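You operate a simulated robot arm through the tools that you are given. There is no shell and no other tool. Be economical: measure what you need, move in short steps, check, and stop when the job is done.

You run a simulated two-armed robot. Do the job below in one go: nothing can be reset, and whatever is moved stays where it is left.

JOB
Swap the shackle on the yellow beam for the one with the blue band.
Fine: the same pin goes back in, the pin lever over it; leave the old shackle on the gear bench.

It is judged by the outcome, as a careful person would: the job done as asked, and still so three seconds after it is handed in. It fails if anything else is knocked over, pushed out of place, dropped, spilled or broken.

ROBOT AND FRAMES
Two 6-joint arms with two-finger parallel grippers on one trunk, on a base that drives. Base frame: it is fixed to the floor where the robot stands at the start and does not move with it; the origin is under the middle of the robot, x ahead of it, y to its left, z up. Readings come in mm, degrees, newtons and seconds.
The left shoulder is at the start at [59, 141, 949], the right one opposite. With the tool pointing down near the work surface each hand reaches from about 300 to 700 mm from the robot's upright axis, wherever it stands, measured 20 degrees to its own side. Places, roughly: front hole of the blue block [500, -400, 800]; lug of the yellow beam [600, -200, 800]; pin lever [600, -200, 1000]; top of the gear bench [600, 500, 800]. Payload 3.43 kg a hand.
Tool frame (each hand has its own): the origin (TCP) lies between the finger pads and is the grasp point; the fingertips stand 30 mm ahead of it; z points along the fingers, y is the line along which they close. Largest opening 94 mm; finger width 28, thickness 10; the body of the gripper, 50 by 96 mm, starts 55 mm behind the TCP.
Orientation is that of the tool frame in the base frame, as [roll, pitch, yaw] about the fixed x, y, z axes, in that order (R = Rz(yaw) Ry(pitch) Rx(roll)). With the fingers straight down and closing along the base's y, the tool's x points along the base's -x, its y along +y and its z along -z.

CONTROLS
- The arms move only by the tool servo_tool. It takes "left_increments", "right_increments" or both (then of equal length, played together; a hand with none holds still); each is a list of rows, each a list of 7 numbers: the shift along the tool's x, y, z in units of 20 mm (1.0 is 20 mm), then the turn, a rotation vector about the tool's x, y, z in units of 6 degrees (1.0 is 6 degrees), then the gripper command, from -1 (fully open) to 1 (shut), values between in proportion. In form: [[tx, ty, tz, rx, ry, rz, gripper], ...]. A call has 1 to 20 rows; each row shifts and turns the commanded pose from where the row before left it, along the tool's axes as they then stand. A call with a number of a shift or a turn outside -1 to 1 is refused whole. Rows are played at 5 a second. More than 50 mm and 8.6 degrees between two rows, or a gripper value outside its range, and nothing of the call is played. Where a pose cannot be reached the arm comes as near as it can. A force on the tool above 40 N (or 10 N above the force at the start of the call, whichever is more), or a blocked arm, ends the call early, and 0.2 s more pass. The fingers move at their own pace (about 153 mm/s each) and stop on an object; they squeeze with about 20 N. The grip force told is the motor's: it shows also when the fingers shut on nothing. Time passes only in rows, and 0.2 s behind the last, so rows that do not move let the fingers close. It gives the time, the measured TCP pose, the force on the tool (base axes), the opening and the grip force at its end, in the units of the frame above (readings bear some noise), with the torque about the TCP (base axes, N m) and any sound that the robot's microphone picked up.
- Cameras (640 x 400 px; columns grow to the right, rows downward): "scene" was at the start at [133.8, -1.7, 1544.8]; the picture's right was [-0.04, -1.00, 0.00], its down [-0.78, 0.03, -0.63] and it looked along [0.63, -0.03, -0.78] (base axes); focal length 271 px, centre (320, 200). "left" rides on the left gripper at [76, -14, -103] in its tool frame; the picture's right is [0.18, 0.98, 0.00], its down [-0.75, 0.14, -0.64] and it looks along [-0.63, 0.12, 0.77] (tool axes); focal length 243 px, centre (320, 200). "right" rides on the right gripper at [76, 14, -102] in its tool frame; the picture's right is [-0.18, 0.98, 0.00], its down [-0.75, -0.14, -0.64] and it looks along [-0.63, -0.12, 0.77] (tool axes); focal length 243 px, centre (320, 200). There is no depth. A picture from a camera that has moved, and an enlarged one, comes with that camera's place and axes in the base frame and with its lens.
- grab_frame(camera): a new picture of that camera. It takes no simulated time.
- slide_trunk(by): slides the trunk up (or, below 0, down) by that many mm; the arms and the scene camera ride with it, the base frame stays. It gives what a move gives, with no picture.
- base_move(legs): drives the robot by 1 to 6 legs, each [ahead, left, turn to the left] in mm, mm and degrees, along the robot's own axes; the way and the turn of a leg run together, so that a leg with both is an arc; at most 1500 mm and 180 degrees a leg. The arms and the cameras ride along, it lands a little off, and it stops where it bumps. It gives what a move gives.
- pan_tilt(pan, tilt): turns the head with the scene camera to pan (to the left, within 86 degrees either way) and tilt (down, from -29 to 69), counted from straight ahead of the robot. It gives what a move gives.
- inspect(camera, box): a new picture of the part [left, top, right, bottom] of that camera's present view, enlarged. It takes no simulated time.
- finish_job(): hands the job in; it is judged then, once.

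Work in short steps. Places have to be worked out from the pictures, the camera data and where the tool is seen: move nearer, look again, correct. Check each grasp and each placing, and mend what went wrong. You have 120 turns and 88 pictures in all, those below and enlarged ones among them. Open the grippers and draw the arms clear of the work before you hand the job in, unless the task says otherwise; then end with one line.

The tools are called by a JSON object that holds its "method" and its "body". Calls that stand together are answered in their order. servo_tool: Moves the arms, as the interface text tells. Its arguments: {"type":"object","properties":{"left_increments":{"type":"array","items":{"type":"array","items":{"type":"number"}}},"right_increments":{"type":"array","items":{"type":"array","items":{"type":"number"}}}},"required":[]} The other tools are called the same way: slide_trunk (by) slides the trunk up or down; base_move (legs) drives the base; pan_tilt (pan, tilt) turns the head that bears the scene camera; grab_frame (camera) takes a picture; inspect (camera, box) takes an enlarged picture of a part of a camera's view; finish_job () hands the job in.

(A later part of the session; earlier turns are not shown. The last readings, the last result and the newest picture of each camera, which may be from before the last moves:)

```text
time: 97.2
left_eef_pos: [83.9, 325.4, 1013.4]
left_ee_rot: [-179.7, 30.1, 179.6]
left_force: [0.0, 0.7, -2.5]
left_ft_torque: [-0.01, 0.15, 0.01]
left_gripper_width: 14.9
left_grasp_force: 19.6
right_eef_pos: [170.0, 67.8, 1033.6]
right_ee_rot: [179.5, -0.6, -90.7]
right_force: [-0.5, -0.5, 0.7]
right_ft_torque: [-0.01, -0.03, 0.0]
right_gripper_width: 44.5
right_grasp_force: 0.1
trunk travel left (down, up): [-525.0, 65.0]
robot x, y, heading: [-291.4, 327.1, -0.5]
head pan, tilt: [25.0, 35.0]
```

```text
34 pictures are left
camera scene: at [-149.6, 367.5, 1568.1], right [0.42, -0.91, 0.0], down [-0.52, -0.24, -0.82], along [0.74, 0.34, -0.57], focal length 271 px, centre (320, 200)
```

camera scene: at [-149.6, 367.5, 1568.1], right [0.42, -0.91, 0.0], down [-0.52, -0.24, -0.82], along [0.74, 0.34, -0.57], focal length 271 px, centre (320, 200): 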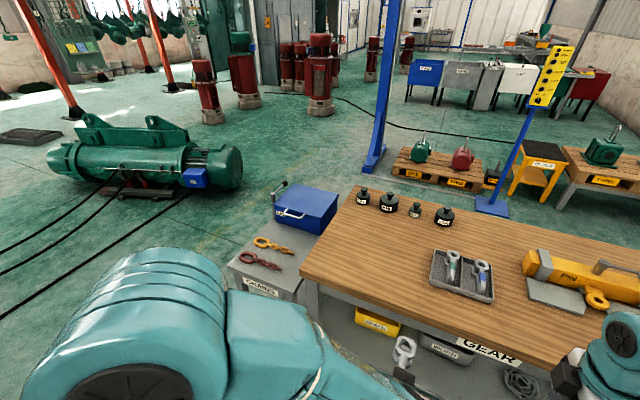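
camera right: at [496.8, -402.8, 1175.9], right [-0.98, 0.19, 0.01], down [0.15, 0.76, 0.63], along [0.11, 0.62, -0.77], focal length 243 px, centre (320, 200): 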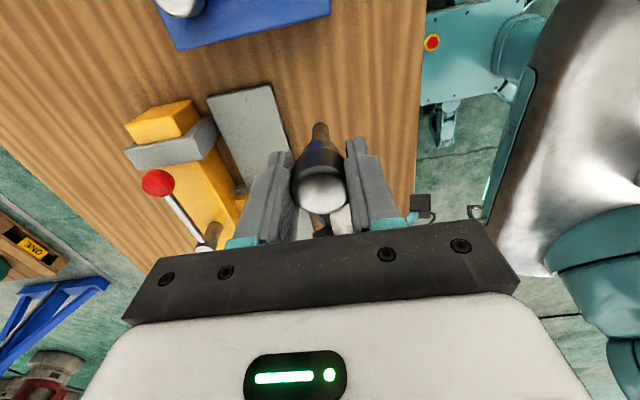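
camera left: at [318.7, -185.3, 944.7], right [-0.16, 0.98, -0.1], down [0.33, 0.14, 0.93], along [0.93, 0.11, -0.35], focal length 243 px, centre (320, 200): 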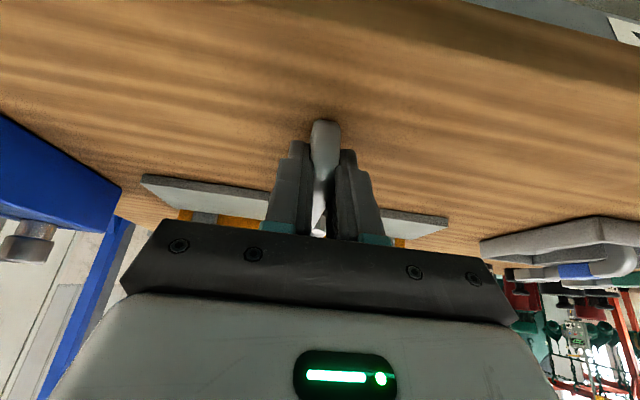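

The wooden table carries the "GEAR" label, so it is the gear bench. I drive forward again and put the old shackle on its free area left of the tray.

{"method": "base_move", "body": {"legs": [[350, 40, 0]]}}

{"method": "servo_tool", "body": {"left_increments": [[-0.5, 0.8, 0.4, 0, 0, 0, 1], [-0.5, 0.8, 0.4, 0, 0, 0, 1], [0.5, 0, 0.866, 0, 0, 0, 1], [0.5, 0, 0.866, 0, 0, 0, 1], [0.5, 0, 0.866, 0, 0, 0, 1], [0, 0, 0, 0, 0, 0, 1]]}}

{"method": "grab_frame", "body": {"camera": "left"}}

{"method": "grab_frame", "body": {"camera": "scene"}}

```text
time: 102.1
left_eef_pos: [429.5, 362.6, 1013.3]
left_ee_rot: [-179.8, 30.2, 179.7]
left_force: [0.0, 0.5, -2.7]
left_ft_torque: [-0.02, 0.14, 0.0]
left_gripper_width: 14.7
left_grasp_force: 20.5
right_eef_pos: [514.5, 104.1, 1034.0]
right_ee_rot: [179.6, -0.5, -90.7]
right_force: [0.3, -1.3, 0.0]
right_ft_torque: [-0.02, -0.03, 0.0]
right_gripper_width: 44.6
right_grasp_force: 0.0
trunk travel left (down, up): [-525.0, 65.0]
robot x, y, heading: [59.7, 365.9, -0.4]
head pan, tilt: [25.0, 35.0]
```

```text
time: 103.5
left_eef_pos: [456.8, 394.9, 948.9]
left_ee_rot: [-179.7, 30.1, 179.6]
left_force: [0.0, 0.5, -2.4]
left_ft_torque: [0.01, 0.14, 0.0]
left_gripper_width: 15.0
left_grasp_force: 20.2
right_eef_pos: [515.5, 104.8, 1033.2]
right_ee_rot: [179.6, -0.5, -90.6]
right_force: [-0.1, 0.8, 0.2]
right_ft_torque: [0.0, -0.02, 0.01]
right_gripper_width: 44.9
right_grasp_force: 0.0
trunk travel left (down, up): [-525.0, 65.0]
robot x, y, heading: [58.9, 364.7, -0.0]
head pan, tilt: [25.0, 35.0]
```

```text
33 pictures are left
camera left: at [338.4, 380.8, 999.9], right [-0.15, 0.98, -0.1], down [0.33, 0.14, 0.93], along [0.93, 0.11, -0.35], focal length 243 px, centre (320, 200)
```

left: 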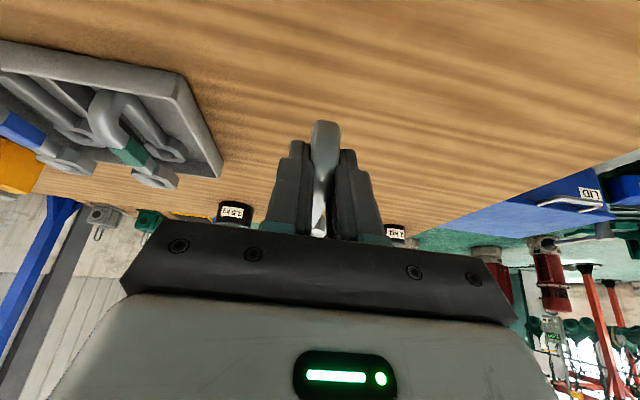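

```text
32 pictures are left
camera scene: at [197.3, 405.5, 1568.3], right [0.42, -0.91, 0.0], down [-0.52, -0.24, -0.82], along [0.74, 0.34, -0.57], focal length 271 px, centre (320, 200)
```

scene: 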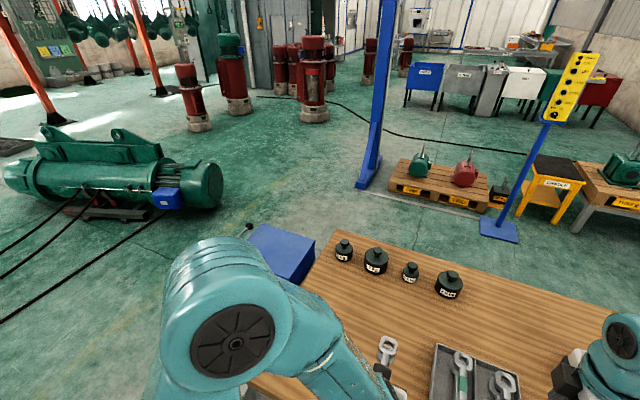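

The spot is clear. I lower 48 mm, then creep until contact.

{"method": "servo_tool", "body": {"left_increments": [[0.4, 0, 0.693, 0, 0, 0, 1], [0.4, 0, 0.693, 0, 0, 0, 1], [0.4, 0, 0.693, 0, 0, 0, 1], [0, 0, 0, 0, 0, 0, 1]]}}

{"method": "servo_tool", "body": {"left_increments": [[0.1, 0, 0.173, 0, 0, 0, 1], [0, 0, 0, 0, 0, 0, 1]]}}

{"method": "servo_tool", "body": {"left_increments": [[0.1, 0, 0.173, 0, 0, 0, 1], [0, 0, 0, 0, 0, 0, 1]]}}

```text
time: 104.5
left_eef_pos: [456.6, 395.5, 901.3]
left_ee_rot: [-179.7, 30.1, 179.7]
left_force: [-0.4, 0.3, -2.5]
left_ft_torque: [0.03, 0.12, 0.0]
left_gripper_width: 14.8
left_grasp_force: 20.1
right_eef_pos: [516.4, 105.9, 1033.5]
right_ee_rot: [179.6, -0.5, -90.7]
right_force: [-0.5, -0.1, -0.7]
right_ft_torque: [-0.02, 0.0, 0.03]
right_gripper_width: 44.8
right_grasp_force: 0.1
trunk travel left (down, up): [-525.0, 65.0]
robot x, y, heading: [60.7, 368.6, -0.4]
head pan, tilt: [25.0, 35.0]
```

```text
time: 105.1
left_eef_pos: [457.7, 394.4, 896.7]
left_ee_rot: [-179.7, 30.0, 179.6]
left_force: [0.1, 0.7, -1.8]
left_ft_torque: [0.04, 0.11, 0.02]
left_gripper_width: 15.0
left_grasp_force: 20.3
right_eef_pos: [515.4, 103.9, 1032.1]
right_ee_rot: [179.5, -0.6, -90.6]
right_force: [-0.9, 0.0, 0.0]
right_ft_torque: [-0.02, -0.02, 0.0]
right_gripper_width: 44.6
right_grasp_force: 0.1
trunk travel left (down, up): [-525.0, 65.0]
robot x, y, heading: [59.3, 369.1, -0.1]
head pan, tilt: [25.0, 35.0]
```

```text
time: 105.7
left_eef_pos: [456.9, 394.5, 893.4]
left_ee_rot: [-179.8, 30.2, 179.6]
left_force: [-0.1, -0.1, 5.7]
left_ft_torque: [0.1, -0.38, 0.01]
left_gripper_width: 14.8
left_grasp_force: 19.5
right_eef_pos: [515.0, 103.6, 1033.6]
right_ee_rot: [179.6, -0.6, -90.7]
right_force: [0.1, 0.1, -0.4]
right_ft_torque: [-0.04, -0.01, 0.01]
right_gripper_width: 44.9
right_grasp_force: 0.1
trunk travel left (down, up): [-525.0, 65.0]
robot x, y, heading: [57.4, 367.4, -0.1]
head pan, tilt: [25.0, 35.0]
```

Contact. I release and back off along the finger axis.

{"method": "servo_tool", "body": {"left_increments": [[0.01, 0, 0.02, 0, 0, 0, 1], [0, 0, 0, 0, 0, 0, 0.4], [0, 0, 0, 0, 0, 0, 0.2], [0, 0, -0.5, 0, 0, 0, 0.1], [0, 0, -1, 0, 0, 0, 0.1], [0, 0, -1, 0, 0, 0, 0.1], [0, 0, -1, 0, 0, 0, 0.1], [0, 0, -1, 0, 0, 0, 0.1], [0, 0, -1, 0, 0, 0, 0.1], [0, 0, -1, 0, 0, 0, 0.1]]}}

{"method": "grab_frame", "body": {"camera": "left"}}

```text
time: 107.9
left_eef_pos: [390.8, 396.0, 1006.3]
left_ee_rot: [-179.7, 30.1, 179.5]
left_force: [-0.5, -1.0, -0.2]
left_ft_torque: [0.01, -0.03, -0.02]
left_gripper_width: 42.2
left_grasp_force: 0.1
right_eef_pos: [516.3, 103.8, 1032.4]
right_ee_rot: [179.7, -0.6, -90.7]
right_force: [-0.2, -1.0, 0.6]
right_ft_torque: [0.01, -0.01, -0.01]
right_gripper_width: 44.8
right_grasp_force: 0.2
trunk travel left (down, up): [-525.0, 65.0]
robot x, y, heading: [60.1, 365.1, -0.0]
head pan, tilt: [25.0, 35.0]
```

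```text
31 pictures are left
camera left: at [273.6, 381.5, 1056.6], right [-0.15, 0.98, -0.1], down [0.33, 0.14, 0.93], along [0.93, 0.11, -0.35], focal length 243 px, centre (320, 200)
```

left: 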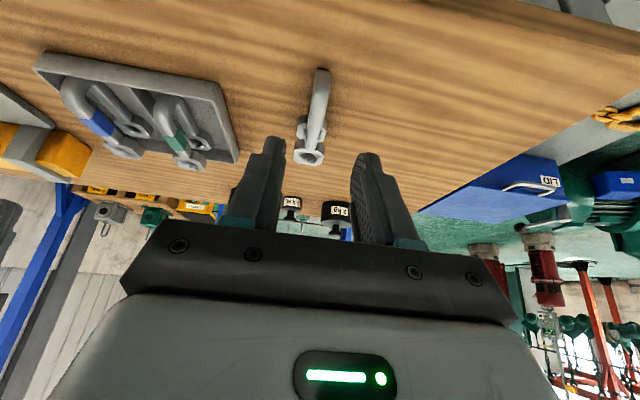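

The old shackle stands on the gear bench. I drive back right to y≈−172 and face the head forward.

{"method": "base_move", "body": {"legs": [[0, -540, 0]]}}

{"method": "pan_tilt", "body": {"pan": 0, "tilt": 51}}

{"method": "grab_frame", "body": {"camera": "scene"}}

```text
time: 115.3
left_eef_pos: [388.9, -145.9, 1004.3]
left_ee_rot: [-179.7, 30.1, 179.6]
left_force: [0.2, -0.7, -0.6]
left_ft_torque: [-0.01, 0.02, 0.02]
left_gripper_width: 42.3
left_grasp_force: 0.1
right_eef_pos: [512.2, -436.8, 1033.3]
right_ee_rot: [179.5, -0.6, -90.8]
right_force: [0.4, 0.5, 0.3]
right_ft_torque: [-0.01, 0.02, 0.0]
right_gripper_width: 44.7
right_grasp_force: 0.1
trunk travel left (down, up): [-525.0, 65.0]
robot x, y, heading: [56.6, -177.3, -0.5]
head pan, tilt: [25.0, 35.0]
```

```text
time: 116.2
left_eef_pos: [388.1, -144.8, 1006.4]
left_ee_rot: [-179.6, 30.1, 179.6]
left_force: [-0.1, -0.2, 0.1]
left_ft_torque: [0.03, 0.03, 0.0]
left_gripper_width: 42.1
left_grasp_force: 0.1
right_eef_pos: [512.2, -437.3, 1033.8]
right_ee_rot: [179.5, -0.5, -90.8]
right_force: [0.0, -0.9, 1.2]
right_ft_torque: [-0.01, -0.01, 0.02]
right_gripper_width: 44.7
right_grasp_force: 0.1
trunk travel left (down, up): [-525.0, 65.0]
robot x, y, heading: [55.2, -176.4, -0.6]
head pan, tilt: [0.0, 51.0]
```

```text
30 pictures are left
camera scene: at [191.5, -174.3, 1545.1], right [-0.01, -1.0, 0.0], down [-0.78, 0.0, -0.63], along [0.63, 0.0, -0.78], focal length 271 px, centre (320, 200)
```

scene: 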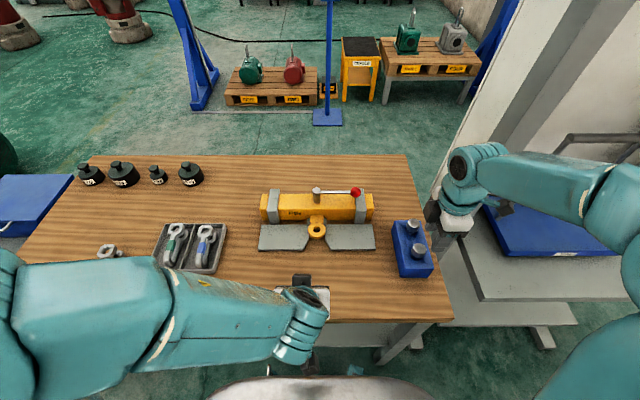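

Left hand goes to the stand-off in front of the blue-band shackle.

{"method": "servo_tool", "body": {"left_increments": [[-0.19, 0.95, 0.09, 0, 0, 0, 0.1], [-0.19, 0.95, 0.09, 0, 0, 0, 0.1], [-0.19, 0.95, 0.09, 0, 0, 0, 0.1], [-0.19, 0.95, 0.09, 0, 0, 0, 0.1], [-0.19, 0.95, 0.09, 0, 0, 0, 0.1], [-0.19, 0.95, 0.09, 0, 0, 0, 0.1], [-0.19, 0.95, 0.09, 0, 0, 0, 0.1], [-0.19, 0.95, 0.09, 0, 0, 0, 0.1], [-0.19, 0.95, 0.09, 0, 0, 0, 0.1], [-0.19, 0.95, 0.09, 0, 0, 0, 0.1], [-0.19, 0.95, 0.09, 0, 0, 0, 0.1], [-0.19, 0.95, 0.09, 0, 0, 0, 0.1], [-0.19, 0.95, 0.09, 0, 0, 0, 0.1], [-0.19, 0.95, 0.09, 0, 0, 0, 0.1], [-0.19, 0.95, 0.09, 0, 0, 0, 0.1], [0, 0, 0, 0, 0, 0, 0.1]]}}

{"method": "inspect", "body": {"camera": "left", "box": [160, 20, 480, 220]}}

```text
time: 119.6
left_eef_pos: [471.5, 128.7, 1016.7]
left_ee_rot: [-179.8, 30.1, 179.6]
left_force: [-0.3, 0.1, 0.2]
left_ft_torque: [-0.01, 0.01, 0.01]
left_gripper_width: 42.3
left_grasp_force: 0.1
left hand out of reach, approached as far as the arm can: row 2, 3, 4, 5
right_eef_pos: [512.8, -436.8, 1032.3]
right_ee_rot: [179.4, -0.6, -90.8]
right_force: [-0.1, -0.3, 0.2]
right_ft_torque: [0.03, -0.02, -0.03]
right_gripper_width: 44.7
right_grasp_force: 0.1
trunk travel left (down, up): [-525.0, 65.0]
robot x, y, heading: [53.9, -174.7, -0.5]
head pan, tilt: [0.0, 51.0]
```

```text
2.00 times, centred on (320, 120) of left
camera zoom: at [354.1, 114.2, 1068.7], right [-0.15, 0.98, -0.1], down [0.33, 0.14, 0.93], along [0.93, 0.11, -0.35], focal length 485 px, centre (320, 360)
```

zoom: 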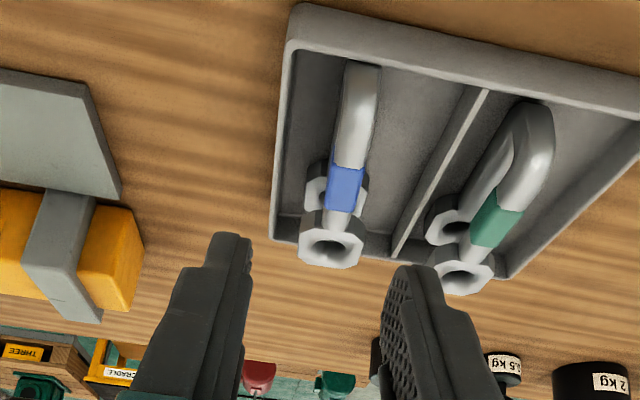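

Blue shackle: eye ≈[605,143], bow ≈[505,137], so yawed ≈3.5°. I align the hand (yaw +3.5°), then advance most of the way and look.

{"method": "servo_tool", "body": {"left_increments": [[0.48, 0.13, -0.28, -0.15, 0, -0.25, 0.1], [0.48, 0.13, -0.28, -0.15, 0, -0.25, 0.1], [0, 0, 1, 0, 0, 0, 0.1], [0, 0, 1, 0, 0, 0, 0.1], [0, 0, 1, 0, 0, 0, 0.1], [0, 0, 1, 0, 0, 0, 0.1], [0, 0, 0.8, 0, 0, 0, 0.15], [0, 0, 0, 0, 0, 0, 0.15]]}}

{"method": "inspect", "body": {"camera": "left", "box": [200, 80, 440, 230]}}

```text
time: 121.4
left_eef_pos: [498.8, 136.2, 935.0]
left_ee_rot: [-179.8, 30.1, -176.9]
left_force: [0.1, -0.1, -0.4]
left_ft_torque: [0.0, 0.04, -0.01]
left_gripper_width: 40.3
left_grasp_force: 0.1
right_eef_pos: [513.4, -436.5, 1033.4]
right_ee_rot: [179.6, -0.7, -90.9]
right_force: [-0.9, -0.2, -0.6]
right_ft_torque: [-0.03, -0.03, -0.02]
right_gripper_width: 44.5
right_grasp_force: 0.0
trunk travel left (down, up): [-525.0, 65.0]
robot x, y, heading: [57.3, -171.3, -0.5]
head pan, tilt: [0.0, 51.0]
```

```text
2.67 times, centred on (320, 155) of left
camera zoom: at [381.6, 114.5, 985.6], right [-0.21, 0.97, -0.1], down [0.32, 0.16, 0.93], along [0.92, 0.16, -0.35], focal length 647 px, centre (320, 320)
```

zoom: 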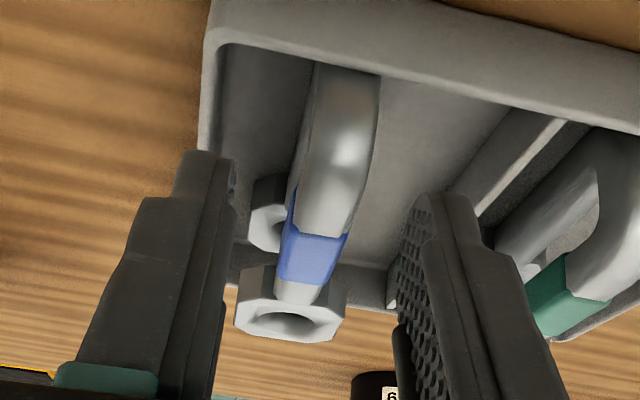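

Alignment matches the old grasp view. Advance 42 mm more and close.

{"method": "servo_tool", "body": {"left_increments": [[0, 0, 0.7, 0, 0, 0, 0.25], [0, 0, 0.7, 0, 0, 0, 0.25], [0, 0, 0.7, 0, 0, 0, 0.25], [0, 0, 0, 0, 0, 0, 0.25], [0, 0, 0, 0, 0, 0, 1], [0, 0, 0, 0, 0, 0, 1], [0, 0, 0, 0, 0, 0, 1]]}}

{"method": "inspect", "body": {"camera": "left", "box": [200, 60, 440, 230]}}

```text
time: 123.0
left_eef_pos: [519.0, 137.7, 896.7]
left_ee_rot: [-179.7, 30.0, -177.0]
left_force: [0.0, -0.1, 0.4]
left_ft_torque: [-0.02, 0.14, 0.04]
left_gripper_width: 19.0
left_grasp_force: 19.7
right_eef_pos: [514.4, -436.0, 1034.1]
right_ee_rot: [179.5, -0.7, -90.8]
right_force: [-0.5, -0.1, -0.5]
right_ft_torque: [0.04, -0.02, -0.03]
right_gripper_width: 44.6
right_grasp_force: 0.1
trunk travel left (down, up): [-525.0, 65.0]
robot x, y, heading: [59.1, -174.6, -0.4]
head pan, tilt: [0.0, 51.0]
```

```text
2.35 times, centred on (320, 145) of left
camera zoom: at [402.7, 115.6, 948.6], right [-0.21, 0.97, -0.1], down [0.32, 0.16, 0.93], along [0.92, 0.16, -0.35], focal length 571 px, centre (320, 329)
```

zoom: 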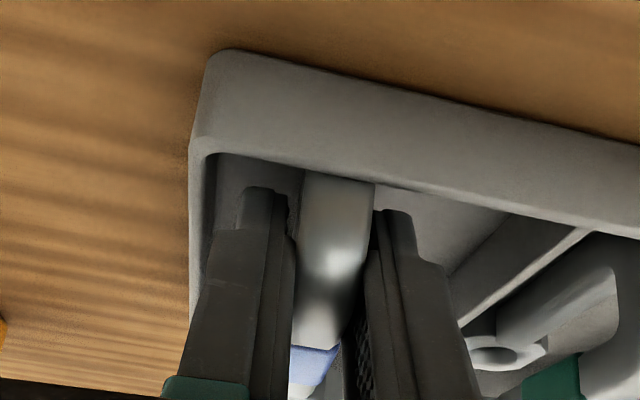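

Gripped (19 mm — a thicker shackle). I lift it 120 mm straight up and undo the yaw.

{"method": "servo_tool", "body": {"left_increments": [[-0.25, 0, -0.433, 0, 0, 0, 1], [-0.5, 0, -0.866, 0, 0, 0, 1], [-0.5, 0, -0.866, 0, 0, 0, 1], [-0.5, 0, -0.866, 0, 0, 0, 1], [-0.5, 0, -0.866, 0, 0, 0, 1], [-0.5, 0, -0.866, 0, 0, 0, 1], [0, 0, 0, 0.13, 0, 0.225, 1], [0, 0, 0, 0.13, 0, 0.225, 1], [0, 0, 0, 0, 0, 0, 1]]}}

{"method": "grab_frame", "body": {"camera": "left"}}

{"method": "inspect", "body": {"camera": "scene", "box": [80, 160, 380, 350]}}

```text
time: 125.0
left_eef_pos: [518.0, 137.7, 1008.7]
left_ee_rot: [-179.7, 30.1, 179.9]
left_force: [0.1, -0.7, -1.9]
left_ft_torque: [0.02, 0.15, -0.02]
left_gripper_width: 19.0
left_grasp_force: 20.1
right_eef_pos: [512.5, -437.4, 1033.3]
right_ee_rot: [179.5, -0.6, -90.8]
right_force: [0.4, 0.3, 0.8]
right_ft_torque: [0.03, -0.01, 0.01]
right_gripper_width: 44.8
right_grasp_force: 0.0
trunk travel left (down, up): [-525.0, 65.0]
robot x, y, heading: [56.5, -175.0, -0.3]
head pan, tilt: [0.0, 51.0]
```

```text
26 pictures are left
camera left: at [401.5, 122.6, 1059.2], right [-0.16, 0.98, -0.1], down [0.33, 0.14, 0.93], along [0.93, 0.11, -0.35], focal length 243 px, centre (320, 200)
```

left: 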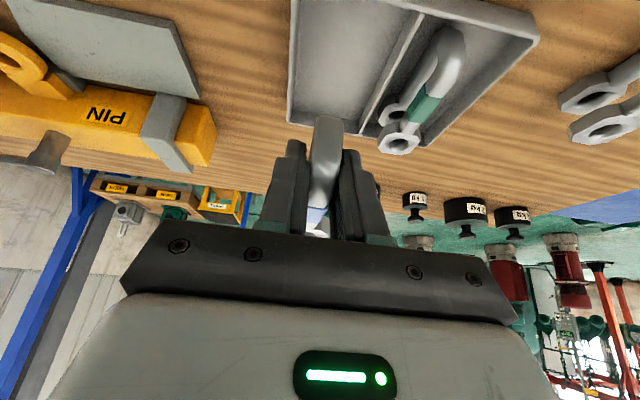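

```text
2.11 times, centred on (230, 255) of scene
camera zoom: at [192.1, -174.3, 1545.0], right [-0.01, -1.0, 0.0], down [-0.78, 0.01, -0.63], along [0.63, 0.0, -0.78], focal length 570 px, centre (510, 84)
```

zoom: 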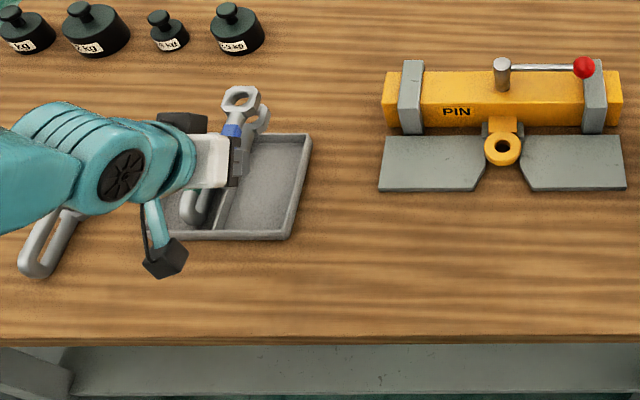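

Shackle is held well; old one and green one undisturbed. I carry it over to in front of the lug at height.

{"method": "servo_tool", "body": {"left_increments": [[0.197, -0.966, -0.114, 0, 0, 0, 1], [0.197, -0.966, -0.114, 0, 0, 0, 1], [0.197, -0.966, -0.114, 0, 0, 0, 1], [0.197, -0.966, -0.114, 0, 0, 0, 1], [0.197, -0.966, -0.114, 0, 0, 0, 1], [0.197, -0.966, -0.114, 0, 0, 0, 1], [0.197, -0.966, -0.114, 0, 0, 0, 1], [0.197, -0.966, -0.114, 0, 0, 0, 1], [0.197, -0.966, -0.114, 0, 0, 0, 1], [0.197, -0.966, -0.114, 0, 0, 0, 1], [0.197, -0.966, -0.114, 0, 0, 0, 1], [0.197, -0.966, -0.114, 0, 0, 0, 1], [0.197, -0.966, -0.114, 0, 0, 0, 1], [0.197, -0.966, -0.114, 0, 0, 0, 1], [0.197, -0.966, -0.114, 0, 0, 0, 1], [0.197, -0.966, -0.114, 0, 0, 0, 1], [0, 0, 0, 0, 0, 0, 1]]}}

{"method": "inspect", "body": {"camera": "scene", "box": [240, 170, 400, 290]}}

```text
time: 128.6
left_eef_pos: [446.0, -169.8, 1010.6]
left_ee_rot: [-179.8, 30.0, 179.9]
left_force: [0.1, 0.3, -3.1]
left_ft_torque: [-0.01, 0.12, 0.02]
left_gripper_width: 18.7
left_grasp_force: 20.0
right_eef_pos: [513.5, -436.9, 1033.7]
right_ee_rot: [179.5, -0.6, -90.7]
right_force: [0.0, 0.6, 0.5]
right_ft_torque: [0.03, 0.02, 0.01]
right_gripper_width: 44.7
right_grasp_force: 0.0
trunk travel left (down, up): [-525.0, 65.0]
robot x, y, heading: [54.3, -176.1, -0.4]
head pan, tilt: [0.0, 51.0]
```

```text
3.33 times, centred on (320, 230) of scene
camera zoom: at [192.3, -173.6, 1545.0], right [-0.01, -1.0, 0.0], down [-0.78, 0.0, -0.63], along [0.63, 0.0, -0.78], focal length 902 px, centre (320, 100)
```

zoom: 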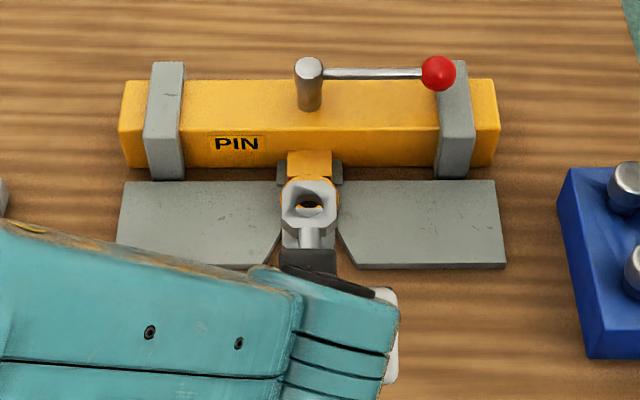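

Aligned nicely in y. I lower 100 mm, then creep for table contact as height reference.

{"method": "servo_tool", "body": {"left_increments": [[0.5, 0, 0.866, 0, 0, 0, 1], [0.5, 0, 0.866, 0, 0, 0, 1], [0.5, 0, 0.866, 0, 0, 0, 1], [0.5, 0, 0.866, 0, 0, 0, 1], [0.5, 0, 0.866, 0, 0, 0, 1], [0.2, 0, 0.346, 0, 0, 0, 1], [0, 0, 0, 0, 0, 0, 1]]}}

{"method": "servo_tool", "body": {"left_increments": [[0.075, 0, 0.13, 0, 0, 0, 1], [0, 0, 0, 0, 0, 0, 1], [0, 0, 0, 0, 0, 0, 1]]}}

{"method": "servo_tool", "body": {"left_increments": [[0.075, 0, 0.13, 0, 0, 0, 1], [0, 0, 0, 0, 0, 0, 1], [0, 0, 0, 0, 0, 0, 1]]}}

```text
time: 130.2
left_eef_pos: [444.6, -171.4, 902.0]
left_ee_rot: [-179.8, 30.1, 179.9]
left_force: [-0.1, 1.4, -2.8]
left_ft_torque: [-0.03, 0.11, 0.0]
left_gripper_width: 18.5
left_grasp_force: 20.3
right_eef_pos: [512.8, -437.1, 1032.1]
right_ee_rot: [179.5, -0.6, -90.8]
right_force: [0.1, -0.1, 0.1]
right_ft_torque: [0.07, 0.02, 0.04]
right_gripper_width: 44.9
right_grasp_force: 0.0
trunk travel left (down, up): [-525.0, 65.0]
robot x, y, heading: [55.1, -172.9, -0.2]
head pan, tilt: [0.0, 51.0]
```

```text
time: 131.0
left_eef_pos: [445.5, -171.6, 897.9]
left_ee_rot: [-179.7, 30.0, 179.9]
left_force: [0.1, -0.6, -4.3]
left_ft_torque: [0.01, 0.13, 0.03]
left_gripper_width: 18.3
left_grasp_force: 20.0
right_eef_pos: [512.7, -437.2, 1032.0]
right_ee_rot: [179.5, -0.7, -90.8]
right_force: [0.3, 1.0, -0.2]
right_ft_torque: [0.0, 0.01, 0.0]
right_gripper_width: 44.5
right_grasp_force: 0.1
trunk travel left (down, up): [-525.0, 65.0]
robot x, y, heading: [56.5, -173.1, -0.4]
head pan, tilt: [0.0, 51.0]
```

```text
time: 131.8
left_eef_pos: [445.9, -171.7, 896.6]
left_ee_rot: [-179.7, 30.0, 179.9]
left_force: [-0.2, 0.9, -3.3]
left_ft_torque: [0.0, 0.13, 0.02]
left_gripper_width: 18.8
left_grasp_force: 20.4
right_eef_pos: [513.8, -437.7, 1033.4]
right_ee_rot: [179.5, -0.6, -90.9]
right_force: [0.1, 0.3, 0.3]
right_ft_torque: [-0.02, -0.01, 0.0]
right_gripper_width: 44.7
right_grasp_force: 0.1
trunk travel left (down, up): [-525.0, 65.0]
robot x, y, heading: [55.1, -177.1, -0.3]
head pan, tilt: [0.0, 51.0]
```

{"method": "servo_tool", "body": {"left_increments": [[0.075, 0, 0.13, 0, 0, 0, 1], [0, 0, 0, 0, 0, 0, 1], [0, 0, 0, 0, 0, 0, 1]]}}

{"method": "servo_tool", "body": {"left_increments": [[0.05, 0, 0.087, 0, 0, 0, 1], [0, 0, 0, 0, 0, 0, 1], [0, 0, 0, 0, 0, 0, 1]]}}

{"method": "inspect", "body": {"camera": "scene", "box": [270, 190, 370, 270]}}

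```text
time: 132.6
left_eef_pos: [446.9, -171.8, 892.7]
left_ee_rot: [-179.7, 30.1, 179.9]
left_force: [0.2, 0.8, 3.2]
left_ft_torque: [-0.07, -0.31, -0.02]
left_gripper_width: 18.6
left_grasp_force: 19.8
right_eef_pos: [513.5, -437.0, 1033.5]
right_ee_rot: [179.5, -0.6, -90.8]
right_force: [0.2, 0.1, 0.8]
right_ft_torque: [-0.01, 0.02, -0.01]
right_gripper_width: 45.0
right_grasp_force: 0.1
trunk travel left (down, up): [-525.0, 65.0]
robot x, y, heading: [57.1, -178.7, -0.4]
head pan, tilt: [0.0, 51.0]
```

```text
time: 133.4
left_eef_pos: [444.2, -171.8, 891.5]
left_ee_rot: [-179.8, 29.9, 180.0]
left_force: [-3.4, -0.2, 8.0]
left_ft_torque: [-0.03, 0.12, 0.08]
left_gripper_width: 18.1
left_grasp_force: 20.1
right_eef_pos: [511.1, -437.1, 1032.7]
right_ee_rot: [179.6, -0.7, -90.8]
right_force: [0.0, 0.5, -0.2]
right_ft_torque: [-0.03, -0.05, 0.03]
right_gripper_width: 44.6
right_grasp_force: 0.1
trunk travel left (down, up): [-525.0, 65.0]
robot x, y, heading: [53.0, -171.9, -0.6]
head pan, tilt: [0.0, 51.0]
```

```text
5.00 times, centred on (320, 230) of scene
camera zoom: at [190.8, -174.6, 1545.1], right [-0.01, -1.0, 0.0], down [-0.78, 0.01, -0.63], along [0.63, 0.0, -0.78], focal length 1354 px, centre (320, 50)
```

zoom: 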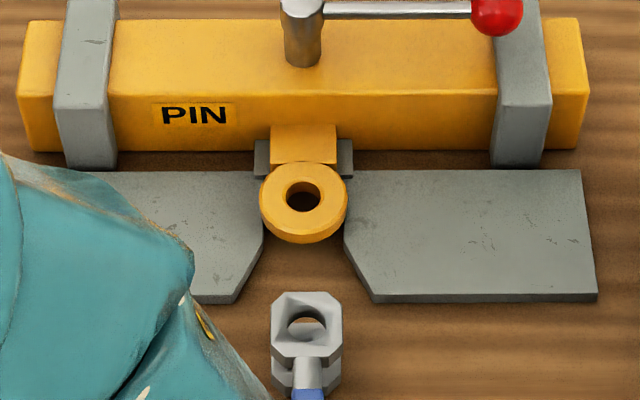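

Contact height ≈893, same as the old one when mounted. I raise 1.5 mm, shift +2 mm in y and slide the eyes over the lug by 75 mm.

{"method": "servo_tool", "body": {"left_increments": [[-0.037, 0.1, -0.065, 0, 0, 0, 1], [0, 0, 0, 0, 0, 0, 1], [-0.406, 0, 0.234, 0, 0, 0, 1], [-0.406, 0, 0.234, 0, 0, 0, 1], [-0.406, 0, 0.234, 0, 0, 0, 1], [-0.406, 0, 0.234, 0, 0, 0, 1], [-0.406, 0, 0.234, 0, 0, 0, 1], [-0.406, 0, 0.234, 0, 0, 0, 1], [-0.406, 0, 0.234, 0, 0, 0, 1], [-0.406, 0, 0.234, 0, 0, 0, 1], [0, 0, 0, 0, 0, 0, 1]]}}

{"method": "inspect", "body": {"camera": "scene", "box": [280, 190, 360, 254]}}

```text
time: 135.8
left_eef_pos: [520.3, -169.9, 892.5]
left_ee_rot: [-179.9, 30.1, 179.8]
left_force: [0.2, -0.1, -2.0]
left_ft_torque: [-0.01, 0.11, -0.02]
left_gripper_width: 18.2
left_grasp_force: 19.8
right_eef_pos: [512.9, -437.3, 1032.7]
right_ee_rot: [179.5, -0.6, -90.9]
right_force: [0.3, 0.1, -0.5]
right_ft_torque: [0.03, -0.01, 0.01]
right_gripper_width: 44.8
right_grasp_force: 0.0
trunk travel left (down, up): [-525.0, 65.0]
robot x, y, heading: [58.8, -176.3, -0.4]
head pan, tilt: [0.0, 51.0]
```

```text
6.25 times, centred on (320, 222) of scene
camera zoom: at [191.7, -174.6, 1545.0], right [-0.01, -1.0, 0.0], down [-0.78, 0.01, -0.63], along [0.63, 0.0, -0.78], focal length 1692 px, centre (320, 62)
```

zoom: 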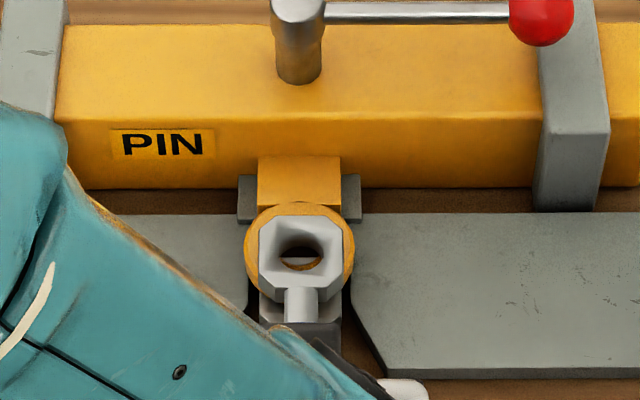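

The eyes straddle the lug with no force, y aligned; x still some mm short — I'll judge that with the right camera when I bring the pin. Right hand fetches the pin.

{"method": "servo_tool", "body": {"right_increments": [[-0.42, -0.45, 0, 0, 0, 0.1, 0], [0, 0, 1, 0, 0, 0, 0], [0, 0, 1, 0, 0, 0, 0], [0, 0, 1, 0, 0, 0, 0], [0, 0, 0.9, 0, 0, 0, 0], [0, 0, 0.5, 0, 0, 0, 0], [0, 0, 0, 0, 0, 0, 0], [0, 0, 0, 0, 0, 0, 1], [0, 0, 0, 0, 0, 0, 1], [0, 0, 0, 0, 0, 0, 1]]}}

```text
time: 138.0
left_eef_pos: [519.6, -170.7, 893.7]
left_ee_rot: [-179.7, 30.0, 179.9]
left_force: [-0.2, -0.8, -2.4]
left_ft_torque: [0.01, 0.13, -0.01]
left_gripper_width: 17.9
left_grasp_force: 19.5
right_eef_pos: [522.0, -429.9, 944.3]
right_ee_rot: [179.5, -0.5, -91.4]
right_force: [-1.0, -0.2, -0.3]
right_ft_torque: [0.0, 0.0, -0.01]
right_gripper_width: 32.4
right_grasp_force: 19.9
trunk travel left (down, up): [-525.0, 65.0]
robot x, y, heading: [54.3, -176.2, -0.6]
head pan, tilt: [0.0, 51.0]
```

Pin gripped; lift it out 105 mm.

{"method": "servo_tool", "body": {"right_increments": [[0, 0, -0.5, 0, 0, 0, 1], [0, 0, -0.5, 0, 0, 0, 1], [0, 0, -0.7, 0, 0, 0, 1], [0, 0, -0.7, 0, 0, 0, 1], [0, 0, -0.9, 0, 0, 0, 1], [0, 0, -1, 0, 0, 0, 1], [0, 0, -1, 0, 0, 0, 1], [0, 0, 0, 0, 0, 0.1, 1]]}}

```text
time: 139.8
left_eef_pos: [520.2, -170.7, 891.6]
left_ee_rot: [-179.9, 29.9, 179.9]
left_force: [-0.2, 0.0, -2.6]
left_ft_torque: [0.0, 0.1, 0.06]
left_gripper_width: 18.2
left_grasp_force: 19.7
right_eef_pos: [524.8, -428.3, 1050.1]
right_ee_rot: [179.5, -0.6, -91.9]
right_force: [0.0, 0.4, -2.3]
right_ft_torque: [0.0, 0.0, 0.02]
right_gripper_width: 32.5
right_grasp_force: 19.9
trunk travel left (down, up): [-525.0, 65.0]
robot x, y, heading: [57.2, -174.9, -0.5]
head pan, tilt: [0.0, 51.0]
```

Carry the pin over the lug.

{"method": "servo_tool", "body": {"right_increments": [[-1, 0, 0, 0, 0, -0.1, 1], [-1, 0, 0, 0, 0, -0.1, 1], [-1, 0, 0, 0, 0, -0.1, 1], [-1, 0, 0, 0, 0, 0, 1], [-1, 0, 0, 0, 0, 0, 1], [-0.975, -0.62, 0, 0, 0, 0, 1], [-0.975, -0.62, 0, 0, 0, 0, 1], [-0.975, -0.62, 0, 0, 0, 0, 1], [-0.975, -0.62, 0, 0, 0, 0, 1], [-0.975, -0.62, 0, 0, 0, 0, 1], [-0.975, -0.62, 0, 0, 0, 0, 1], [-0.975, -0.62, 0, 0, 0, 0, 1], [-0.975, -0.62, 0, 0, 0, 0, 1], [0, 0, 0, 0, 0, 0, 1], [0, 0, 0, 0, 0, 0, 1]]}}

{"method": "inspect", "body": {"camera": "right", "box": [240, 60, 400, 220]}}

```text
time: 143.0
left_eef_pos: [521.1, -169.5, 891.4]
left_ee_rot: [-179.7, 30.1, 179.9]
left_force: [0.0, 0.2, -3.0]
left_ft_torque: [-0.03, 0.12, -0.04]
left_gripper_width: 17.9
left_grasp_force: 20.4
right_eef_pos: [624.0, -173.1, 1047.7]
right_ee_rot: [179.5, -0.6, -90.1]
right_force: [1.1, -0.3, -2.1]
right_ft_torque: [-0.04, -0.02, -0.02]
right_gripper_width: 32.4
right_grasp_force: 19.9
trunk travel left (down, up): [-525.0, 65.0]
robot x, y, heading: [56.8, -172.1, -0.6]
head pan, tilt: [0.0, 51.0]
```

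```text
2.50 times, centred on (320, 140) of right
camera zoom: at [612.1, -248.0, 1149.4], right [-0.98, 0.19, 0.01], down [0.15, 0.76, 0.63], along [0.11, 0.62, -0.77], focal length 606 px, centre (320, 350)
```

zoom: 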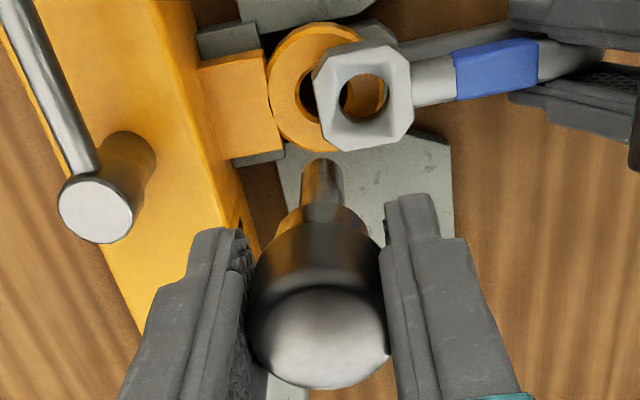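

Clear view: the eye hole is ≈19 mm short of the lug hole in x, y is aligned. Advance 18 mm.

{"method": "servo_tool", "body": {"left_increments": [[-0.26, 0, 0.15, 0, 0, 0, 1], [-0.26, 0, 0.15, 0, 0, 0, 1], [-0.26, 0, 0.15, 0, 0, 0, 1], [0, 0, 0, 0, 0, 0, 1]]}}

{"method": "inspect", "body": {"camera": "right", "box": [270, 60, 370, 140]}}

```text
time: 144.0
left_eef_pos: [538.8, -170.6, 892.8]
left_ee_rot: [-179.9, 29.9, 179.9]
left_force: [0.2, 0.6, -3.0]
left_ft_torque: [0.0, 0.14, -0.01]
left_gripper_width: 17.8
left_grasp_force: 20.1
right_eef_pos: [624.6, -172.7, 1047.2]
right_ee_rot: [179.6, -0.5, -90.2]
right_force: [0.0, -0.3, -2.9]
right_ft_torque: [0.03, -0.01, 0.02]
right_gripper_width: 32.3
right_grasp_force: 20.2
trunk travel left (down, up): [-525.0, 65.0]
robot x, y, heading: [54.6, -176.3, -0.4]
head pan, tilt: [0.0, 51.0]
```

```text
5.00 times, centred on (320, 100) of right
camera zoom: at [611.9, -248.7, 1149.5], right [-0.98, 0.19, 0.01], down [0.15, 0.76, 0.63], along [0.11, 0.62, -0.77], focal length 1213 px, centre (320, 700)
```

zoom: 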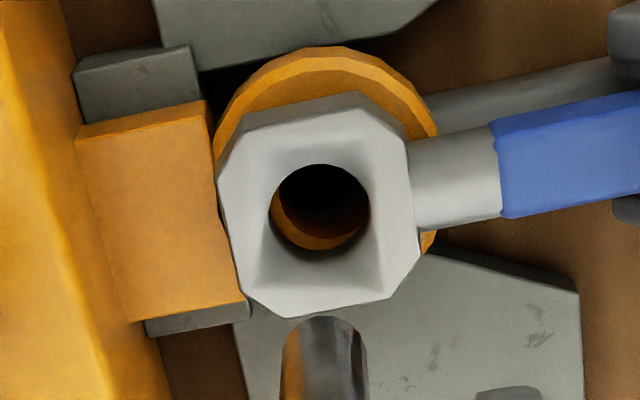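

Holes are concentric within ~1 mm. I back 1 mm and lower the pin to just above the eye.

{"method": "servo_tool", "body": {"left_increments": [[0.043, 0, -0.025, 0, 0, 0, 1], [0, 0, 0, 0, 0, 0, 1], [0, 0, 0, 0, 0, 0, 1], [0, 0, 0, 0, 0, 0, 1], [0, 0, 0, 0, 0, 0, 1]], "right_increments": [[0, 0, 0.9, 0, 0, 0, 1], [0, 0, 0.9, 0, 0, 0, 1], [0, 0, 0.8, 0, 0, 0, 1], [0, 0, 0.3, 0, 0, 0, 1], [0, 0, 0, 0, 0, 0, 1]]}}

{"method": "inspect", "body": {"camera": "right", "box": [270, 60, 370, 140]}}

{"method": "inspect", "body": {"camera": "scene", "box": [280, 180, 360, 244]}}

```text
time: 145.2
left_eef_pos: [536.9, -170.5, 892.0]
left_ee_rot: [-179.8, 30.0, 179.9]
left_force: [-0.6, 0.5, -2.9]
left_ft_torque: [0.0, 0.13, 0.0]
left_gripper_width: 18.0
left_grasp_force: 20.1
right_eef_pos: [623.8, -173.8, 988.7]
right_ee_rot: [179.4, -0.6, -90.2]
right_force: [0.8, 0.0, -2.9]
right_ft_torque: [-0.02, 0.01, -0.04]
right_gripper_width: 32.1
right_grasp_force: 19.8
trunk travel left (down, up): [-525.0, 65.0]
robot x, y, heading: [53.1, -174.1, -0.4]
head pan, tilt: [0.0, 51.0]
```

```text
5.00 times, centred on (320, 100) of right
camera zoom: at [610.6, -249.3, 1091.3], right [-0.98, 0.19, 0.01], down [0.15, 0.76, 0.63], along [0.11, 0.62, -0.77], focal length 1213 px, centre (320, 700)
```

zoom: 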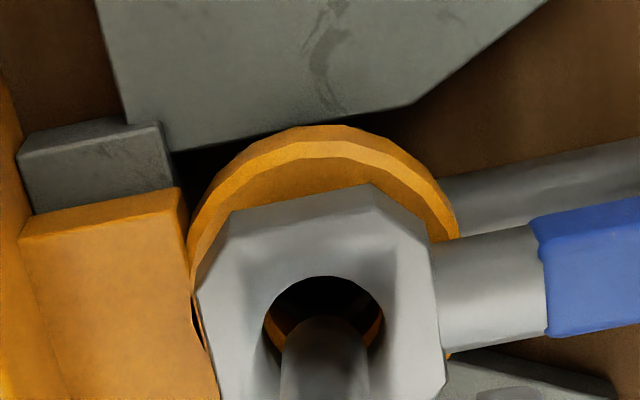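

```text
6.25 times, centred on (320, 212) of scene
camera zoom: at [192.3, -174.5, 1545.0], right [-0.01, -1.0, 0.0], down [-0.78, 0.01, -0.63], along [0.63, 0.0, -0.78], focal length 1692 px, centre (320, 125)
```

zoom: 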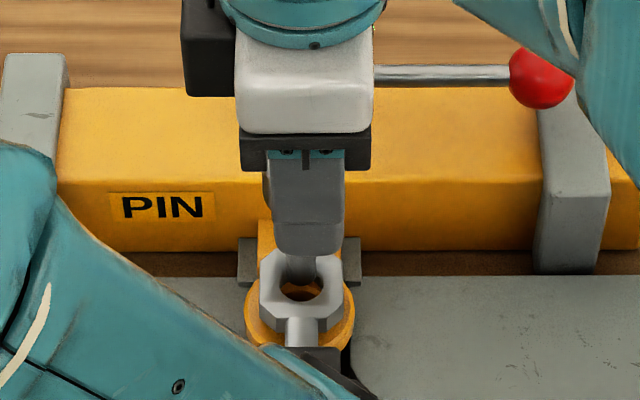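

Stem is centred over the holes. I nudge +1.5 mm y and lower slowly.

{"method": "servo_tool", "body": {"right_increments": [[-0.07, 0, 0.2, 0, 0, 0, 1], [0, 0, 0.25, 0, 0, 0, 1], [0, 0, 0.25, 0, 0, 0, 1], [0, 0, 0.25, 0, 0, 0, 1], [0, 0, 0.25, 0, 0, 0, 1], [0, 0, 0, 0, 0, 0, 1]]}}

```text
time: 146.6
left_eef_pos: [537.7, -169.6, 893.4]
left_ee_rot: [-179.8, 29.9, 179.9]
left_force: [-0.1, 0.0, -2.4]
left_ft_torque: [0.0, 0.11, -0.02]
left_gripper_width: 18.0
left_grasp_force: 19.6
right_eef_pos: [622.5, -172.7, 965.3]
right_ee_rot: [179.5, -0.6, -90.2]
right_force: [0.0, -0.6, -2.7]
right_ft_torque: [-0.01, 0.0, -0.03]
right_gripper_width: 32.2
right_grasp_force: 20.0
trunk travel left (down, up): [-525.0, 65.0]
robot x, y, heading: [56.1, -177.4, -0.1]
head pan, tilt: [0.0, 51.0]
```

No resistance; the tip is in the lug. Continue to the seat at z≈939.

{"method": "servo_tool", "body": {"right_increments": [[0, 0, 0.25, 0, 0, 0, 1], [0, 0, 0.25, 0, 0, 0, 1], [0, 0, 0.25, 0, 0, 0, 1], [0, 0, 0.25, 0, 0, 0, 1], [0, 0, 0.15, 0, 0, 0, 1], [0, 0, 0.15, 0, 0, 0, 1], [0, 0, 0, 0, 0, 0, 1]]}}

{"method": "inspect", "body": {"camera": "right", "box": [220, 80, 420, 230]}}

```text
time: 148.2
left_eef_pos: [537.0, -171.3, 892.8]
left_ee_rot: [-179.8, 30.0, 179.9]
left_force: [-0.4, -0.5, -1.8]
left_ft_torque: [0.0, 0.12, 0.0]
left_gripper_width: 17.5
left_grasp_force: 20.0
right_eef_pos: [622.3, -173.4, 939.9]
right_ee_rot: [179.4, -0.6, -90.2]
right_force: [0.3, 0.1, -2.3]
right_ft_torque: [-0.03, -0.03, 0.0]
right_gripper_width: 32.2
right_grasp_force: 20.3
trunk travel left (down, up): [-525.0, 65.0]
robot x, y, heading: [58.9, -171.2, -0.4]
head pan, tilt: [0.0, 51.0]
```

```text
2.67 times, centred on (320, 155) of right
camera zoom: at [610.2, -248.2, 1041.1], right [-0.98, 0.19, 0.01], down [0.15, 0.76, 0.63], along [0.11, 0.62, -0.77], focal length 647 px, centre (320, 320)
```

zoom: 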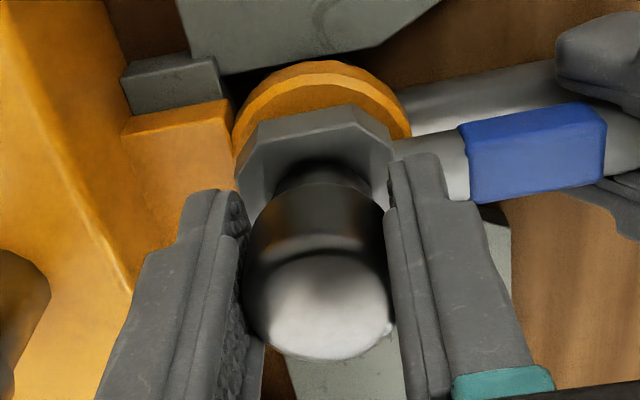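

Nearly seated; creep a few mm for contact.

{"method": "servo_tool", "body": {"right_increments": [[0, 0, 0.1, 0, 0, 0, 1], [0, 0, 0.1, 0, 0, 0, 1], [0, 0, 0, 0, 0, 0, 1]]}}

```text
time: 149.0
left_eef_pos: [535.8, -169.8, 893.3]
left_ee_rot: [-179.7, 30.0, 179.9]
left_force: [-2.0, 0.7, 1.7]
left_ft_torque: [0.01, -0.09, 0.08]
left_gripper_width: 16.6
left_grasp_force: 19.9
right_eef_pos: [623.4, -173.2, 937.6]
right_ee_rot: [179.8, -0.5, -90.2]
right_force: [4.6, 0.4, 10.2]
right_ft_torque: [-0.08, -0.28, 0.01]
right_gripper_width: 32.2
right_grasp_force: 19.9
trunk travel left (down, up): [-525.0, 65.0]
robot x, y, heading: [59.1, -177.6, -0.5]
head pan, tilt: [0.0, 51.0]
```

Contact at z≈937.6: pin seated. Release the pin and raise the right hand; then open the left and back it off.

{"method": "servo_tool", "body": {"right_increments": [[0, 0, -0.05, 0, 0, 0, -0.3], [0, 0, 0, 0, 0, 0, -0.35], [0, 0, -0.5, 0, 0, 0, -0.35], [0, 0, -1, 0, 0, 0, -0.35], [0, 0, -1, 0, 0, 0, -0.35], [0, 0, -1, 0, 0, 0, -0.35], [0.3, 0.5, -1, 0, 0, 0, -0.35], [1, 1, 0, 0, 0, 0, -0.35], [1, 1, 0, 0, 0, 0, -0.35], [1, 1, 0, 0, 0, 0, -0.35], [1, 1, 0, 0, 0, 0, -0.35]]}}

{"method": "servo_tool", "body": {"left_increments": [[0, 0, 0, 0, 0, 0, 0.4], [0, 0, 0, 0, 0, 0, 0.2], [0, 0, 0, 0, 0, 0, 0.2], [0, 0, -0.5, 0, 0, 0, 0.15], [0, 0, -1, 0, 0, 0, 0.1], [0, 0, -1, 0, 0, 0, 0.1], [0, 0, -1, 0, 0, 0, 0.1], [0, 0, -1, 0, 0, 0, 0.1], [0, 0, -1, 0, 0, 0, 0.1], [0, 0, -1, 0, 0, 0, 0.1]]}}

{"method": "inspect", "body": {"camera": "left", "box": [160, 20, 480, 220]}}

```text
time: 151.4
left_eef_pos: [535.3, -169.2, 892.4]
left_ee_rot: [-179.8, 30.2, 180.0]
left_force: [-3.8, 0.9, 7.7]
left_ft_torque: [-0.08, -0.41, 0.04]
left_gripper_width: 15.9
left_grasp_force: 20.0
right_eef_pos: [532.3, -257.3, 1029.9]
right_ee_rot: [179.5, -0.5, -90.1]
right_force: [0.0, -0.9, -0.4]
right_ft_torque: [-0.01, -0.02, 0.01]
right_gripper_width: 63.0
right_grasp_force: 0.0
trunk travel left (down, up): [-525.0, 65.0]
robot x, y, heading: [56.7, -172.6, -0.2]
head pan, tilt: [0.0, 51.0]
```

```text
time: 153.6
left_eef_pos: [470.8, -169.7, 1004.8]
left_ee_rot: [-179.7, 30.1, 179.9]
left_force: [-0.2, -0.5, 0.4]
left_ft_torque: [0.02, -0.03, -0.03]
left_gripper_width: 42.4
left_grasp_force: 0.1
right_eef_pos: [532.3, -258.4, 1029.6]
right_ee_rot: [179.5, -0.7, -90.2]
right_force: [0.4, 0.4, 0.1]
right_ft_torque: [0.01, 0.0, 0.01]
right_gripper_width: 63.6
right_grasp_force: 0.0
trunk travel left (down, up): [-525.0, 65.0]
robot x, y, heading: [56.1, -175.3, -0.1]
head pan, tilt: [0.0, 51.0]
```

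```text
2.00 times, centred on (320, 120) of left
camera zoom: at [353.9, -183.9, 1056.3], right [-0.16, 0.98, -0.1], down [0.33, 0.14, 0.93], along [0.93, 0.11, -0.35], focal length 485 px, centre (320, 360)
```

zoom: 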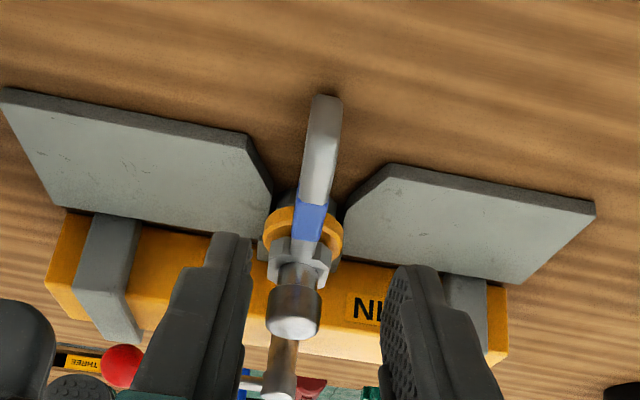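

Shackle with blue band is mounted with the pin. Left hand clears away to the left, right hand goes above the lever ball (≈[700,-282]).

{"method": "servo_tool", "body": {"left_increments": [[0.2, 1, -0.2, 0, 0, 0, 0], [0.2, 1, -0.2, 0, 0, 0, 0], [0, 1, -0.2, 0, 0, 0, 0], [0, 1, -0.2, 0, 0, 0, 0], [0, 1, 0, 0, 0, 0, 0], [0, 1, 0, 0, 0, 0, 0], [0, 1, 0, 0, 0, 0, 0], [0, 1, 0, 0, 0, 0, 0], [0, 1, 0, 0, 0, 0, 0], [0, 1, 0, 0, 0, 0, 0], [0, 1, 0, 0, 0, 0, 0], [0, 1, 0, 0, 0, 0, 0]], "right_increments": [[0.133, -0.933, 0, 0, 0, 0, -0.35], [0.133, -0.933, 0, 0, 0, 0, -0.35], [0.133, -0.933, 0, 0, 0, 0, -0.35], [0.133, -0.933, 0, 0, 0, 0, -0.35], [0.133, -0.933, 0, 0, 0, 0, -0.35], [0.133, -0.933, 0, 0, 0, 0, -0.35], [0.133, -0.933, 0, 0, 0, 0, -0.35], [0.133, -0.933, 0, 0, 0, 0, -0.35], [0.133, -0.933, 0, 0, 0, 0, -0.35], [0, 0, 0, 0, 0, 0, -0.35], [0, 0, 0, 0, 0, 0, -0.35], [0, 0, 0, 0, 0, 0, -0.35]]}}

{"method": "inspect", "body": {"camera": "right", "box": [160, 60, 480, 260]}}

```text
time: 156.2
left_eef_pos: [458.4, 71.1, 1014.1]
left_ee_rot: [-179.8, 30.1, 180.0]
left_force: [-0.2, 0.1, -0.4]
left_ft_torque: [0.0, -0.02, 0.03]
left_gripper_width: 47.3
left_grasp_force: 0.1
right_eef_pos: [693.7, -283.0, 1024.5]
right_ee_rot: [179.5, -0.5, -90.3]
right_force: [1.2, 0.2, 0.9]
right_ft_torque: [0.05, -0.02, -0.01]
right_gripper_width: 63.4
right_grasp_force: 0.1
right hand out of reach, approached as far as the arm can: row 9
trunk travel left (down, up): [-525.0, 65.0]
robot x, y, heading: [54.4, -176.7, -0.3]
head pan, tilt: [0.0, 51.0]
```

```text
2.00 times, centred on (320, 160) of right
camera zoom: at [680.3, -358.5, 1128.2], right [-0.98, 0.19, 0.01], down [0.15, 0.76, 0.63], along [0.11, 0.62, -0.77], focal length 485 px, centre (320, 280)
```

zoom: 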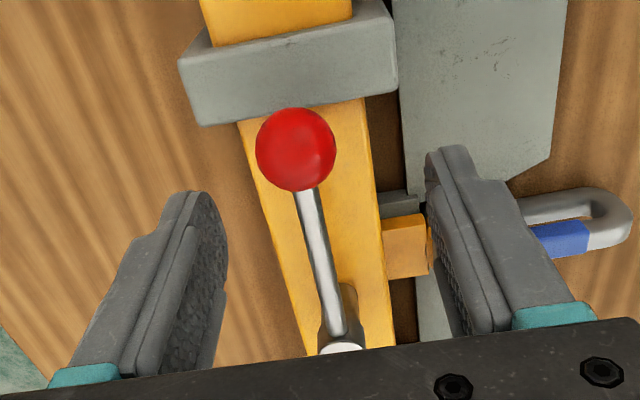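

Ball at [703,-282]. I descend to z≈975 with the small +x correction and cage it.

{"method": "servo_tool", "body": {"right_increments": [[0, 0, 0.9, 0, 0, 0, -0.35], [0, -0.2, 0.9, 0, 0, 0, -0.35], [0, -0.2, 0.65, 0, 0, 0, -0.35], [0, 0, 0, 0, 0, 0, 0.2], [0, 0, 0, 0, 0, 0, 0.2]]}}

```text
time: 157.4
left_eef_pos: [458.4, 70.7, 1014.1]
left_ee_rot: [-179.8, 30.0, 179.8]
left_force: [0.3, -0.3, -0.1]
left_ft_torque: [0.01, -0.01, -0.03]
left_gripper_width: 46.9
left_grasp_force: 0.0
right_eef_pos: [700.1, -284.1, 976.1]
right_ee_rot: [179.5, -0.6, -90.2]
right_force: [-0.3, -0.4, -0.5]
right_ft_torque: [-0.02, 0.02, -0.02]
right_gripper_width: 37.7
right_grasp_force: 0.0
trunk travel left (down, up): [-525.0, 65.0]
robot x, y, heading: [56.1, -178.3, -0.5]
head pan, tilt: [0.0, 51.0]
```

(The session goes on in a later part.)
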